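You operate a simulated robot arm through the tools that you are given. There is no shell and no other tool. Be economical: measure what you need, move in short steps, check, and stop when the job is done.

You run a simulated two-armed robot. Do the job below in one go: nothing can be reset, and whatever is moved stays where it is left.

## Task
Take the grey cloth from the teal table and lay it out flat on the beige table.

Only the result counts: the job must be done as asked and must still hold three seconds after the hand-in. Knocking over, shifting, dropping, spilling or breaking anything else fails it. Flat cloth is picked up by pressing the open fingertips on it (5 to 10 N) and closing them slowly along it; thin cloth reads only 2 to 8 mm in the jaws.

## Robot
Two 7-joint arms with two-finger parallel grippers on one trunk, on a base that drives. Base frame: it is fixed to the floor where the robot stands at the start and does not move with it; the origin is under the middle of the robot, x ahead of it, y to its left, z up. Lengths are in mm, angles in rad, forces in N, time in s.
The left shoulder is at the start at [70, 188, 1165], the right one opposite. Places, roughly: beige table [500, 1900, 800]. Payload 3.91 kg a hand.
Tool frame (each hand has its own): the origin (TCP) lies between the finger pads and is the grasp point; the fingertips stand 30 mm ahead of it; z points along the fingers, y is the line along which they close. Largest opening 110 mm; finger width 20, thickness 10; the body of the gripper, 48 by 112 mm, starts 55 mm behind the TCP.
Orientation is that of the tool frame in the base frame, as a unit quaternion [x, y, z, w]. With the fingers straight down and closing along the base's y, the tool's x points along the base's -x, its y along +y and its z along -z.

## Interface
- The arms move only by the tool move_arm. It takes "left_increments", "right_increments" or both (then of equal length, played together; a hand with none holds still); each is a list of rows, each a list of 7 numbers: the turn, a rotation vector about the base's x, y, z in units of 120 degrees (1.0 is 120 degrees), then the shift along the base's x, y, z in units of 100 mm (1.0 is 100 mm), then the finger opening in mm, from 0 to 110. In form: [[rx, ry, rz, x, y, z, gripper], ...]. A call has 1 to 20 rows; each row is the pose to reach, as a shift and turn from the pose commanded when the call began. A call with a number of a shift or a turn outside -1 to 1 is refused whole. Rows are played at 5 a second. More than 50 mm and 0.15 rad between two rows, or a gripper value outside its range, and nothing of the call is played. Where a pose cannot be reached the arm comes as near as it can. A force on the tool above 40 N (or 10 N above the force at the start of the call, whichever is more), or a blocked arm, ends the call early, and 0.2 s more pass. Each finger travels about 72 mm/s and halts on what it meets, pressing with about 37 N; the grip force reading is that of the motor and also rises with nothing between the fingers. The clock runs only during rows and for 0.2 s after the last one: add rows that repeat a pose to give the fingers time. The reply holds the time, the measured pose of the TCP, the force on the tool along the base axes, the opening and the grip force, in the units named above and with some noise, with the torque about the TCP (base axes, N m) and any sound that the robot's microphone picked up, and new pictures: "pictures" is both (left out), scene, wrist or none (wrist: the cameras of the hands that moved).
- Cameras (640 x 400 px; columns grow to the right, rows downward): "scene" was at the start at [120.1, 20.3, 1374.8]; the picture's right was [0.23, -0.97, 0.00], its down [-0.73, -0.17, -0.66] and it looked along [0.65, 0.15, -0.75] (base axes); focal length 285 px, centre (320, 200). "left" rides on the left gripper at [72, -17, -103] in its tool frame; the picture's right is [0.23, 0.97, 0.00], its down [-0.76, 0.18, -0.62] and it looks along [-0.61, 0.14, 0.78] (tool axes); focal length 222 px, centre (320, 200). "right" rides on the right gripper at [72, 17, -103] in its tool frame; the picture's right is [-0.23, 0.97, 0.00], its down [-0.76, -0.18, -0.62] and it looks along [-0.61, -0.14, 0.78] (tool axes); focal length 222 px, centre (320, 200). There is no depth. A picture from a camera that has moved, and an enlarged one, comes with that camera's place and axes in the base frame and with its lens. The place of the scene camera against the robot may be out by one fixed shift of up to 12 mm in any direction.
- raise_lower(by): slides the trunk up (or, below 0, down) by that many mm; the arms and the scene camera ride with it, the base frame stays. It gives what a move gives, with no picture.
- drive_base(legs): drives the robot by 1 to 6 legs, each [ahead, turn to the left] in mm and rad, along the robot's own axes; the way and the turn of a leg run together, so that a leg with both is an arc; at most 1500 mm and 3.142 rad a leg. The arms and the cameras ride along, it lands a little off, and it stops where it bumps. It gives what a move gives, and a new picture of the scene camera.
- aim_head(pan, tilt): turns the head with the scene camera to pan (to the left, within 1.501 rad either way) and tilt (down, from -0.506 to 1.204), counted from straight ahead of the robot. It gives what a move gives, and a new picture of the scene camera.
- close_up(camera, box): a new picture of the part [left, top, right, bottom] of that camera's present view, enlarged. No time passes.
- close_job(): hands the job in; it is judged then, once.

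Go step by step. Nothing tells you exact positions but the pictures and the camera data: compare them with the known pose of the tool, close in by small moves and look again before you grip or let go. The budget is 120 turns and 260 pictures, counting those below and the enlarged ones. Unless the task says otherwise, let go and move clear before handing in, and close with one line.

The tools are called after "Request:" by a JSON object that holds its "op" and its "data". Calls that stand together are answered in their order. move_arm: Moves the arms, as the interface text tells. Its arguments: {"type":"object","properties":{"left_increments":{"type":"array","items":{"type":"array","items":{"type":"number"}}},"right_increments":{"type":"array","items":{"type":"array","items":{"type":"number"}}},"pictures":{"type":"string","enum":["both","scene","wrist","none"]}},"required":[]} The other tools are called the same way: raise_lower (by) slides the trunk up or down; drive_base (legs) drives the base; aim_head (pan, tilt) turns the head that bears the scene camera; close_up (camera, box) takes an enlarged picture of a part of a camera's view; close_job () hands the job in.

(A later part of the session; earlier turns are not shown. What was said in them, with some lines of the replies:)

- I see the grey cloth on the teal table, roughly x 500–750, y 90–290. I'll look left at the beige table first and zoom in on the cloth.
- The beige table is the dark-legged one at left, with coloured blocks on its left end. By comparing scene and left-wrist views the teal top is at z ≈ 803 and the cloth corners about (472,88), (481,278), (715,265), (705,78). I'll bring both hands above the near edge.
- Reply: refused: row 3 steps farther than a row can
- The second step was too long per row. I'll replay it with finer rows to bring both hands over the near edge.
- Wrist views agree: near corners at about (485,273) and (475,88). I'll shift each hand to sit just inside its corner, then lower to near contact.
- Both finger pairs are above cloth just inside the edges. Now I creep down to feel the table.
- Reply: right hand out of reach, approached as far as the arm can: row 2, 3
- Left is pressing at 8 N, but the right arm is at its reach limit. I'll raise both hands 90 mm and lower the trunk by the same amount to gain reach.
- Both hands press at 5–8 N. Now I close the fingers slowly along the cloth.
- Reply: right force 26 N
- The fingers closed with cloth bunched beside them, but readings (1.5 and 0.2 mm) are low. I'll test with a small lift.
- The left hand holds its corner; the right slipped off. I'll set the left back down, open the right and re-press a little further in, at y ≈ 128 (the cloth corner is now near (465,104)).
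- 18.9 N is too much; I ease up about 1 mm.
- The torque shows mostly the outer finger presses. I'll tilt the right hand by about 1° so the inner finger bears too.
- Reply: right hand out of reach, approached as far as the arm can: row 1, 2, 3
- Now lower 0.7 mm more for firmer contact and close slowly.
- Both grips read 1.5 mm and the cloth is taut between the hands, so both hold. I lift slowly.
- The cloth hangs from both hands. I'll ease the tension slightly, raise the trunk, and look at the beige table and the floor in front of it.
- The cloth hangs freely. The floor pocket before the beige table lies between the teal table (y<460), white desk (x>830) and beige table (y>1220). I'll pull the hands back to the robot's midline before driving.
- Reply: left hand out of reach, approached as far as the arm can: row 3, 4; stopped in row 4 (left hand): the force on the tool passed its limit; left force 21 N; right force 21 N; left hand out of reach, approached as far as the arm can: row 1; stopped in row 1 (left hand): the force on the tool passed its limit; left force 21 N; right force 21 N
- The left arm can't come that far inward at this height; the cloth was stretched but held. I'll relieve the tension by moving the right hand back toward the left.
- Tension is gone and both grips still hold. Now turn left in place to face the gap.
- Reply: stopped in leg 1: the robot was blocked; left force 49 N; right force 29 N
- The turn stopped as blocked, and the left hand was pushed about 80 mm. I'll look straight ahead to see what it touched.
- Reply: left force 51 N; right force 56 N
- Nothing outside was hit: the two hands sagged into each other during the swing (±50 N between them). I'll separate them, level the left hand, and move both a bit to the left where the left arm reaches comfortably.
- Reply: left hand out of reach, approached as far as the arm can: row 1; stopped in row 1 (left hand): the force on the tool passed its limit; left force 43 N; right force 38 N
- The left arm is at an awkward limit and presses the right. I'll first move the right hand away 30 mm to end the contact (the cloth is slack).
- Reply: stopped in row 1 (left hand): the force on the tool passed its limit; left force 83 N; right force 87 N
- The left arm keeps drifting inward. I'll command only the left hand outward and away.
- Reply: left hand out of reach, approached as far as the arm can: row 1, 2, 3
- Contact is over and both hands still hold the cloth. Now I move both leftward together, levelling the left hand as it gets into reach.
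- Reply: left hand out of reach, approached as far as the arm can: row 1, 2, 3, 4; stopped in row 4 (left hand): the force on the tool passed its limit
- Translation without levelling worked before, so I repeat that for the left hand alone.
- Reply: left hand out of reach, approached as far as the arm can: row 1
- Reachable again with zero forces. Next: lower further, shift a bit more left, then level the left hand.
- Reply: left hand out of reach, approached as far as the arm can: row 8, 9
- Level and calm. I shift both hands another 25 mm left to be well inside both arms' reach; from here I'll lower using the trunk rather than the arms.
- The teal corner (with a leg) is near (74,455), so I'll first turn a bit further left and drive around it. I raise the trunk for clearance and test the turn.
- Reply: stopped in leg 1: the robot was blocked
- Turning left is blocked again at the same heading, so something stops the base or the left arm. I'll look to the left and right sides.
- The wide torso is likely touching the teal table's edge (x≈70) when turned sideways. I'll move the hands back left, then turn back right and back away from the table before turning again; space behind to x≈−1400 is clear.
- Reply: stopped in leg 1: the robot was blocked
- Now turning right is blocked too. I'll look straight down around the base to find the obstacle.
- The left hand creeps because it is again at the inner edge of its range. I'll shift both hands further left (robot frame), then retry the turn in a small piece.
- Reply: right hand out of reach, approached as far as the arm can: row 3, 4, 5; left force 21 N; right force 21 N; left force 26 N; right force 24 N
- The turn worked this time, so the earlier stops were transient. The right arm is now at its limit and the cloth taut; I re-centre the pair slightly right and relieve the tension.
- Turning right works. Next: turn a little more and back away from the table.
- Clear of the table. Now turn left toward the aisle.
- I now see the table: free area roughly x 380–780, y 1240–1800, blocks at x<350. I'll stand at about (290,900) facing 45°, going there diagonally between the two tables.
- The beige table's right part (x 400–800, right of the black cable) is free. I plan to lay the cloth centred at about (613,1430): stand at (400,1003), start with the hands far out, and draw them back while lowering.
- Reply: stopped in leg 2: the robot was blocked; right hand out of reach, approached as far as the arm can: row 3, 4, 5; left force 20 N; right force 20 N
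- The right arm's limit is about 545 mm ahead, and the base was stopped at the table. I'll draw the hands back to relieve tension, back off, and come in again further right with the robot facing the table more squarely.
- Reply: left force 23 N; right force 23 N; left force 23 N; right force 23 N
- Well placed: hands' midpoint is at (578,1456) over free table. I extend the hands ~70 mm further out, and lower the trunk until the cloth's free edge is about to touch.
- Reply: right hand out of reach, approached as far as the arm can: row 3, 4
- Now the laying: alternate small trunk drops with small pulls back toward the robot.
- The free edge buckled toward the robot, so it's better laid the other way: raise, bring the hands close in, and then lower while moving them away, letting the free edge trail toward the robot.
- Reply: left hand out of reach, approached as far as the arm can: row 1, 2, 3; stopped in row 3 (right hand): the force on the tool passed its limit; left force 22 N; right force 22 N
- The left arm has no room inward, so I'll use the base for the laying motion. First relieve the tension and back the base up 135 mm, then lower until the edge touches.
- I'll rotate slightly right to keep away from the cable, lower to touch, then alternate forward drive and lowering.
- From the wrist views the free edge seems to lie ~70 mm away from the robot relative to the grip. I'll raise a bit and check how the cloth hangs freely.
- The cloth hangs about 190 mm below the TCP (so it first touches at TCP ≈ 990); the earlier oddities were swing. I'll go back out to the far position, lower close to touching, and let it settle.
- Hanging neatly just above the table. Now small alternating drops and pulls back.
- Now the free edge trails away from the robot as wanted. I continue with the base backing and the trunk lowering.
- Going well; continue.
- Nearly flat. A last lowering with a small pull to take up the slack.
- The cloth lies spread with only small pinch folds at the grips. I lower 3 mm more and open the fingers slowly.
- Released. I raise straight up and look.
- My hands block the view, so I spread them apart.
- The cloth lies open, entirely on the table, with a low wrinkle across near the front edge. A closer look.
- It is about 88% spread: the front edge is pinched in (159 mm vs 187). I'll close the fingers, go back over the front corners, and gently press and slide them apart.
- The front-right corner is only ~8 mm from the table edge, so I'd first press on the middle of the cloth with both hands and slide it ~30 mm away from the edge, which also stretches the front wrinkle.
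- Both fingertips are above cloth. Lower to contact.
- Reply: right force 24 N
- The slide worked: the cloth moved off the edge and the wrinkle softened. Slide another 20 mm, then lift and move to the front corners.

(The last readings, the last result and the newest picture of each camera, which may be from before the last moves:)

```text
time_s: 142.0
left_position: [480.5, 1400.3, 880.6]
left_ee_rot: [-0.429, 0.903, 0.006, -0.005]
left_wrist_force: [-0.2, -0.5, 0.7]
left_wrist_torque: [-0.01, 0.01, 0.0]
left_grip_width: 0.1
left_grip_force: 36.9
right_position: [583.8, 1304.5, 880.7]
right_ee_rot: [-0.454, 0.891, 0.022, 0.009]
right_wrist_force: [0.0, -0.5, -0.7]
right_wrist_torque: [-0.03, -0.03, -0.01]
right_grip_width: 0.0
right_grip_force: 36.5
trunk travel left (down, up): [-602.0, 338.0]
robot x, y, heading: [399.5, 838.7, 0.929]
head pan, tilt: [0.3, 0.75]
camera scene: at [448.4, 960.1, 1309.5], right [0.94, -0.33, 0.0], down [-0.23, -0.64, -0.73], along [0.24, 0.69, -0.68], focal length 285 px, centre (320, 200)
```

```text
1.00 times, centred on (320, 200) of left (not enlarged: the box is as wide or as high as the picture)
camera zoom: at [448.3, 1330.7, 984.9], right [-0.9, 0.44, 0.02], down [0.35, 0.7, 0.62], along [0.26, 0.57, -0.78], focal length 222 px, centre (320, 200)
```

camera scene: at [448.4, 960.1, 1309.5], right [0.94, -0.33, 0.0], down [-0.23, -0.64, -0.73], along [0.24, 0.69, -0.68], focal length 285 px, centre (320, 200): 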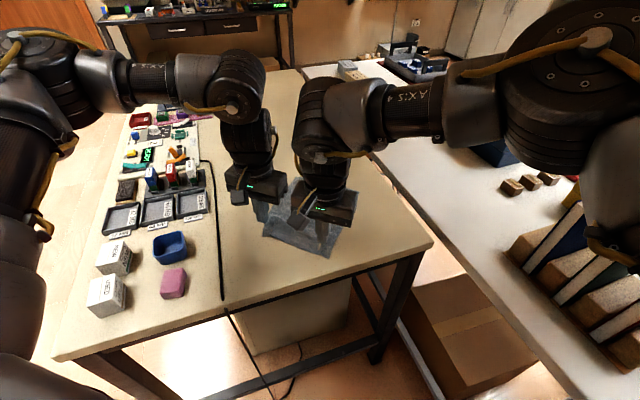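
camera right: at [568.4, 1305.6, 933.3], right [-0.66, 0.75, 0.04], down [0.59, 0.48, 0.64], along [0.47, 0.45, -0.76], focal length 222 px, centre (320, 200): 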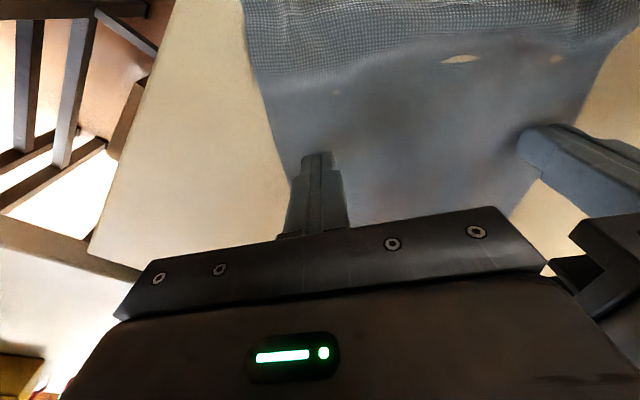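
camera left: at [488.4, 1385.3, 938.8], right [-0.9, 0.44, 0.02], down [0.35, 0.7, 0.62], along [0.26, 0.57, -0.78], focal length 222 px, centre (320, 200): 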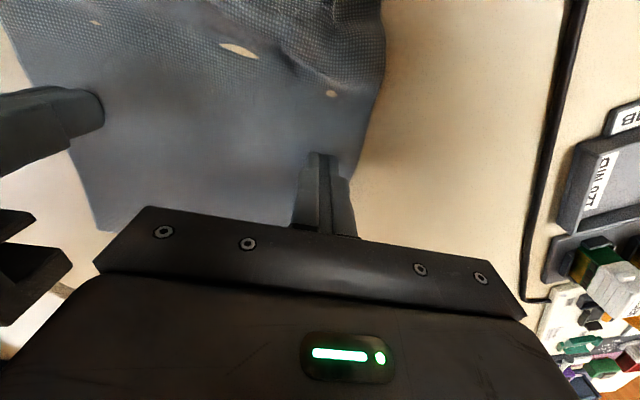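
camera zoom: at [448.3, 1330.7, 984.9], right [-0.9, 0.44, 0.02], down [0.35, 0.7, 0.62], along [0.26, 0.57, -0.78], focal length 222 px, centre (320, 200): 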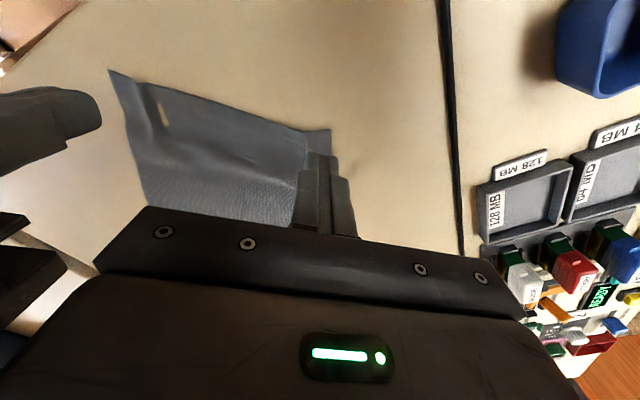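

The cloth now lies ~45 mm clear of the edge; front corners at (470,1400) and (593,1290), 166 mm apart. I lower the fingertips just inside these corners.

Request:
{"op": "move_arm", "data": {"left_increments": [[0, 0, 0, 0.03, 0.02, -0.2, 0], [0, 0, 0, 0.03, 0.02, -0.4, 0], [0, 0, 0, 0.03, 0.02, -0.47, 0], [0, 0, 0, 0.03, 0.02, -0.488, 0], [0, 0, 0, 0.03, 0.02, -0.488, 0]], "right_increments": [[0, 0, 0, 0.05, 0.02, -0.2, 0], [0, 0, 0, 0.05, 0.02, -0.4, 0], [0, 0, 0, 0.05, 0.02, -0.47, 0], [0, 0, 0, 0.05, 0.02, -0.488, 0], [0, 0, 0, 0.05, 0.02, -0.488, 0]], "pictures": "wrist"}}

```text
time_s: 143.2
left_position: [484.4, 1400.2, 832.2]
left_ee_rot: [-0.429, 0.903, 0.007, -0.006]
left_wrist_force: [-0.6, 0.2, 3.7]
left_wrist_torque: [0.04, -0.02, -0.02]
left_grip_width: 0.0
left_grip_force: 37.0
right_position: [590.2, 1306.7, 831.4]
right_ee_rot: [-0.454, 0.891, 0.022, 0.009]
right_wrist_force: [-0.2, 0.4, 1.7]
right_wrist_torque: [-0.02, 0.03, 0.0]
right_grip_width: 0.0
right_grip_force: 36.8
trunk travel left (down, up): [-602.0, 338.0]
robot x, y, heading: [394.6, 837.2, 0.93]
head pan, tilt: [0.3, 0.75]
camera right: at [534.6, 1252.6, 931.3], right [-0.65, 0.76, 0.04], down [0.59, 0.48, 0.64], along [0.47, 0.44, -0.76], focal length 222 px, centre (320, 200)
camera left: at [451.8, 1332.8, 936.0], right [-0.9, 0.44, 0.02], down [0.35, 0.7, 0.62], along [0.26, 0.57, -0.78], focal length 222 px, centre (320, 200)
```

right: 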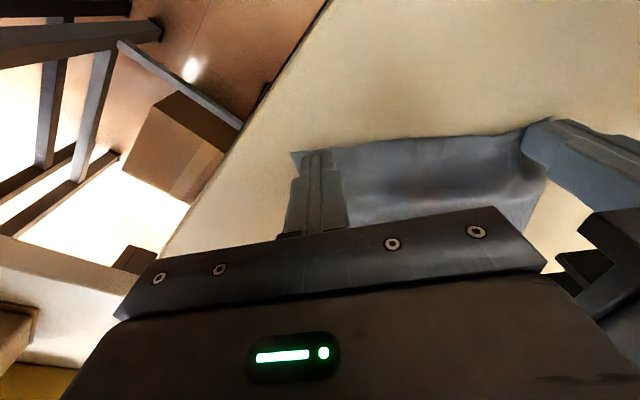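
left: 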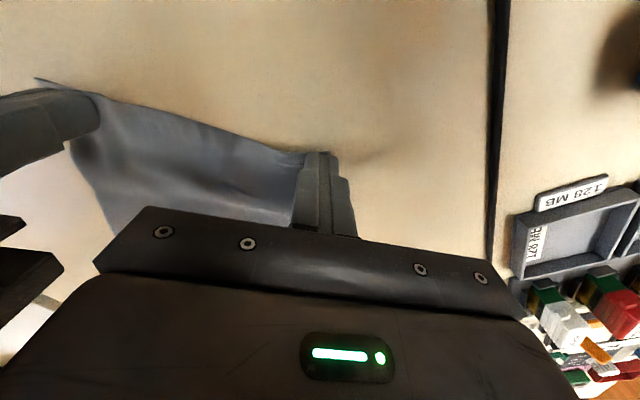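

Fingertips touch the corners. Press a touch more and slide them outward ~11 mm each.

Request:
{"op": "move_arm", "data": {"left_increments": [[0, 0, 0, 0, 0, -0.004, 0], [0, 0, 0, -0.02, 0.018, -0.004, 0], [0, 0, 0, -0.04, 0.036, -0.004, 0], [0, 0, 0, -0.065, 0.055, -0.004, 0], [0, 0, 0, -0.09, 0.075, -0.004, 0], [0, 0, 0, -0.09, 0.075, -0.004, 0]], "right_increments": [[0, 0, 0, 0, 0, -0.008, 0], [0, 0, 0, 0.02, -0.018, -0.008, 0], [0, 0, 0, 0.04, -0.036, -0.008, 0], [0, 0, 0, 0.065, -0.055, -0.008, 0], [0, 0, 0, 0.09, -0.075, -0.008, 0], [0, 0, 0, 0.09, -0.075, -0.008, 0]], "pictures": "wrist"}}

```text
time_s: 144.6
left_position: [474.0, 1407.7, 831.5]
left_ee_rot: [-0.43, 0.903, 0.006, -0.006]
left_wrist_force: [0.4, -0.3, -0.2]
left_wrist_torque: [-0.01, 0.01, 0.02]
left_grip_width: 0.0
left_grip_force: 37.3
right_position: [597.4, 1300.5, 832.0]
right_ee_rot: [-0.454, 0.891, 0.023, 0.009]
right_wrist_force: [-1.5, 2.0, 12.1]
right_wrist_torque: [-0.06, 0.03, -0.05]
right_grip_width: 0.1
right_grip_force: 37.1
trunk travel left (down, up): [-602.0, 338.0]
robot x, y, heading: [397.9, 841.5, 0.931]
head pan, tilt: [0.3, 0.75]
camera right: at [543.0, 1245.3, 931.1], right [-0.65, 0.76, 0.04], down [0.59, 0.48, 0.65], along [0.47, 0.45, -0.76], focal length 222 px, centre (320, 200)
camera left: at [441.8, 1339.9, 935.8], right [-0.9, 0.44, 0.02], down [0.35, 0.7, 0.62], along [0.26, 0.57, -0.78], focal length 222 px, centre (320, 200)
```

right: 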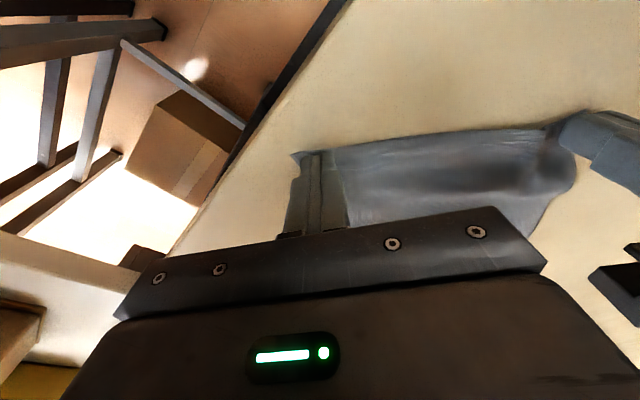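
left: 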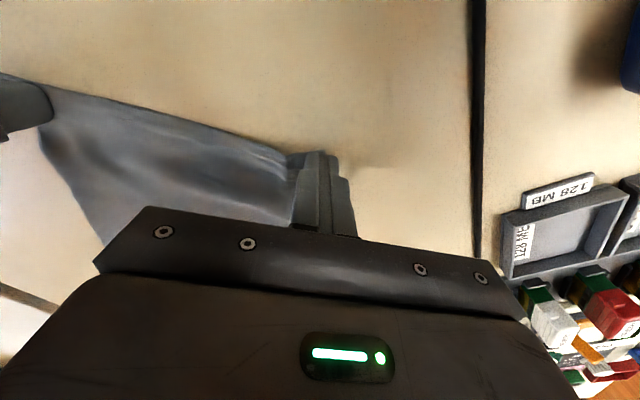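

Both corners followed. Lift straight up, back off and look.

Request:
{"op": "raise_lower", "data": {"by": 150}}

Request:
{"op": "drive_base", "data": {"legs": [[-150, 0]]}}

Request:
{"op": "move_arm", "data": {"left_increments": [[0, 0, 0, -0.25, 0.19, 0, 0], [0, 0, 0, -0.5, 0.37, 0, 0], [0, 0, 0, -0.75, 0.56, 0, 0], [0, 0, 0, -0.95, 0.71, 0, 0]], "right_increments": [[0, 0, 0, 0.25, -0.19, 0, 0], [0, 0, 0, 0.5, -0.37, 0, 0], [0, 0, 0, 0.75, -0.56, 0, 0], [0, 0, 0, 0.95, -0.71, 0, 0]], "pictures": "none"}}

Request:
{"op": "move_arm", "data": {"right_increments": [[0, 0, 0, 0.25, -0.19, 0, 0], [0, 0, 0, 0.5, -0.37, 0, 0], [0, 0, 0, 0.75, -0.56, 0, 0], [0, 0, 0, 0.95, -0.71, 0, 0]], "pictures": "none"}}

Request:
{"op": "close_up", "data": {"camera": "scene", "box": [240, 150, 400, 260]}}

```text
time_s: 146.3
left_position: [474.9, 1408.9, 982.8]
left_ee_rot: [-0.429, 0.903, 0.007, -0.006]
left_wrist_force: [0.0, 0.0, -0.6]
left_wrist_torque: [-0.01, 0.0, 0.03]
left_grip_width: 0.5
left_grip_force: 37.4
right_position: [599.4, 1300.9, 981.1]
right_ee_rot: [-0.454, 0.891, 0.021, 0.008]
right_wrist_force: [-0.5, 0.1, 0.2]
right_wrist_torque: [0.01, -0.03, -0.04]
right_grip_width: 0.1
right_grip_force: 37.6
trunk travel left (down, up): [-752.0, 188.0]
robot x, y, heading: [397.7, 835.3, 0.93]
head pan, tilt: [0.3, 0.75]
```

```text
time_s: 147.8
left_position: [388.1, 1298.2, 981.7]
left_ee_rot: [-0.431, 0.902, 0.007, -0.005]
left_wrist_force: [-0.1, -1.3, 0.6]
left_wrist_torque: [0.06, 0.01, 0.02]
left_grip_width: 0.0
left_grip_force: 37.3
right_position: [512.6, 1190.6, 981.5]
right_ee_rot: [-0.456, 0.89, 0.023, 0.009]
right_wrist_force: [-0.6, -0.8, 0.5]
right_wrist_torque: [0.02, -0.03, 0.0]
right_grip_width: 0.0
right_grip_force: 36.7
trunk travel left (down, up): [-752.0, 188.0]
robot x, y, heading: [320.1, 732.1, 0.936]
head pan, tilt: [0.3, 0.75]
stopped in leg 1: the robot was blocked; the commanded pose is now the measured one
camera scene: at [363.8, 849.0, 1460.0], right [0.94, -0.33, 0.0], down [-0.22, -0.64, -0.73], along [0.24, 0.69, -0.68], focal length 285 px, centre (320, 200)
```

scene: 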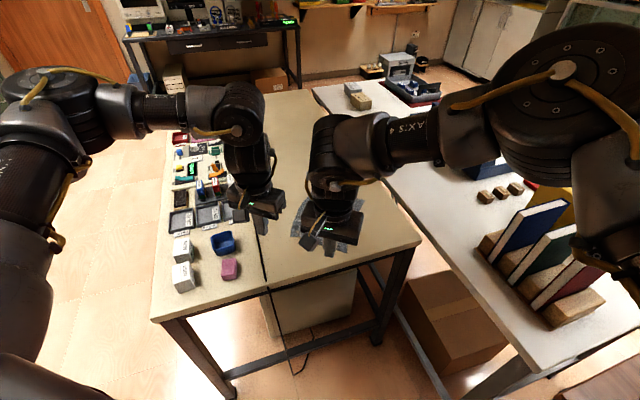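

```text
time_s: 148.8
left_position: [295.5, 1371.3, 981.5]
left_ee_rot: [-0.43, 0.903, 0.006, -0.007]
left_wrist_force: [0.8, 0.0, -0.2]
left_wrist_torque: [-0.03, 0.01, -0.01]
left_grip_width: 0.0
left_grip_force: 37.1
right_position: [610.9, 1119.8, 980.6]
right_ee_rot: [-0.456, 0.89, 0.022, 0.008]
right_wrist_force: [0.5, 0.7, 0.1]
right_wrist_torque: [0.02, 0.03, 0.0]
right_grip_width: 0.3
right_grip_force: 36.9
trunk travel left (down, up): [-752.0, 188.0]
robot x, y, heading: [312.7, 731.8, 0.938]
head pan, tilt: [0.3, 0.75]
```

```text
time_s: 149.8
left_position: [294.8, 1369.6, 980.7]
left_ee_rot: [-0.43, 0.903, 0.007, -0.006]
left_wrist_force: [0.0, 0.0, 0.0]
left_wrist_torque: [-0.02, 0.01, 0.0]
left_grip_width: 0.0
left_grip_force: 36.9
right_position: [706.0, 1051.0, 981.2]
right_ee_rot: [-0.456, 0.89, 0.022, 0.008]
right_wrist_force: [0.8, 0.1, 1.0]
right_wrist_torque: [0.02, -0.01, -0.01]
right_grip_width: 0.1
right_grip_force: 37.3
trunk travel left (down, up): [-752.0, 188.0]
robot x, y, heading: [314.0, 732.9, 0.935]
head pan, tilt: [0.3, 0.75]
```

```text
3.64 times, centred on (320, 205) of scene
camera zoom: at [366.7, 852.4, 1459.5], right [0.94, -0.33, 0.0], down [-0.22, -0.64, -0.73], along [0.24, 0.69, -0.68], focal length 1038 px, centre (320, 182)
```

zoom: 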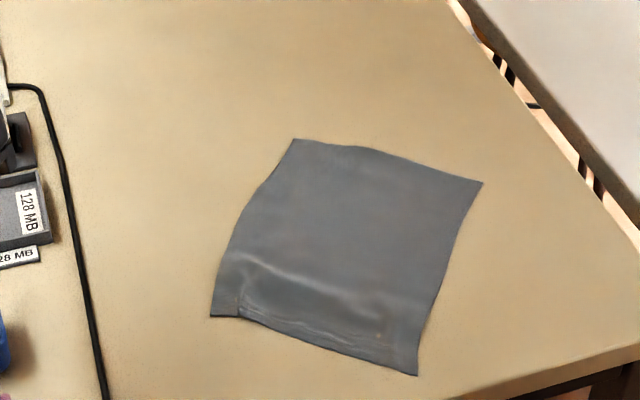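

The cloth lies flat and open on the beige table, well clear of its edge, and both hands are free of it. I'm handing in the job.

Request:
{"op": "close_job", "data": {}}

```text
The job is handed in.
```

I moved the grey cloth from the teal table and laid it out on the beige table. It is spread open with only a faint wrinkle near its front edge. Nothing else looked moved in the pictures, though the base stopped as blocked a few times while driving, including once while backing away at the end.
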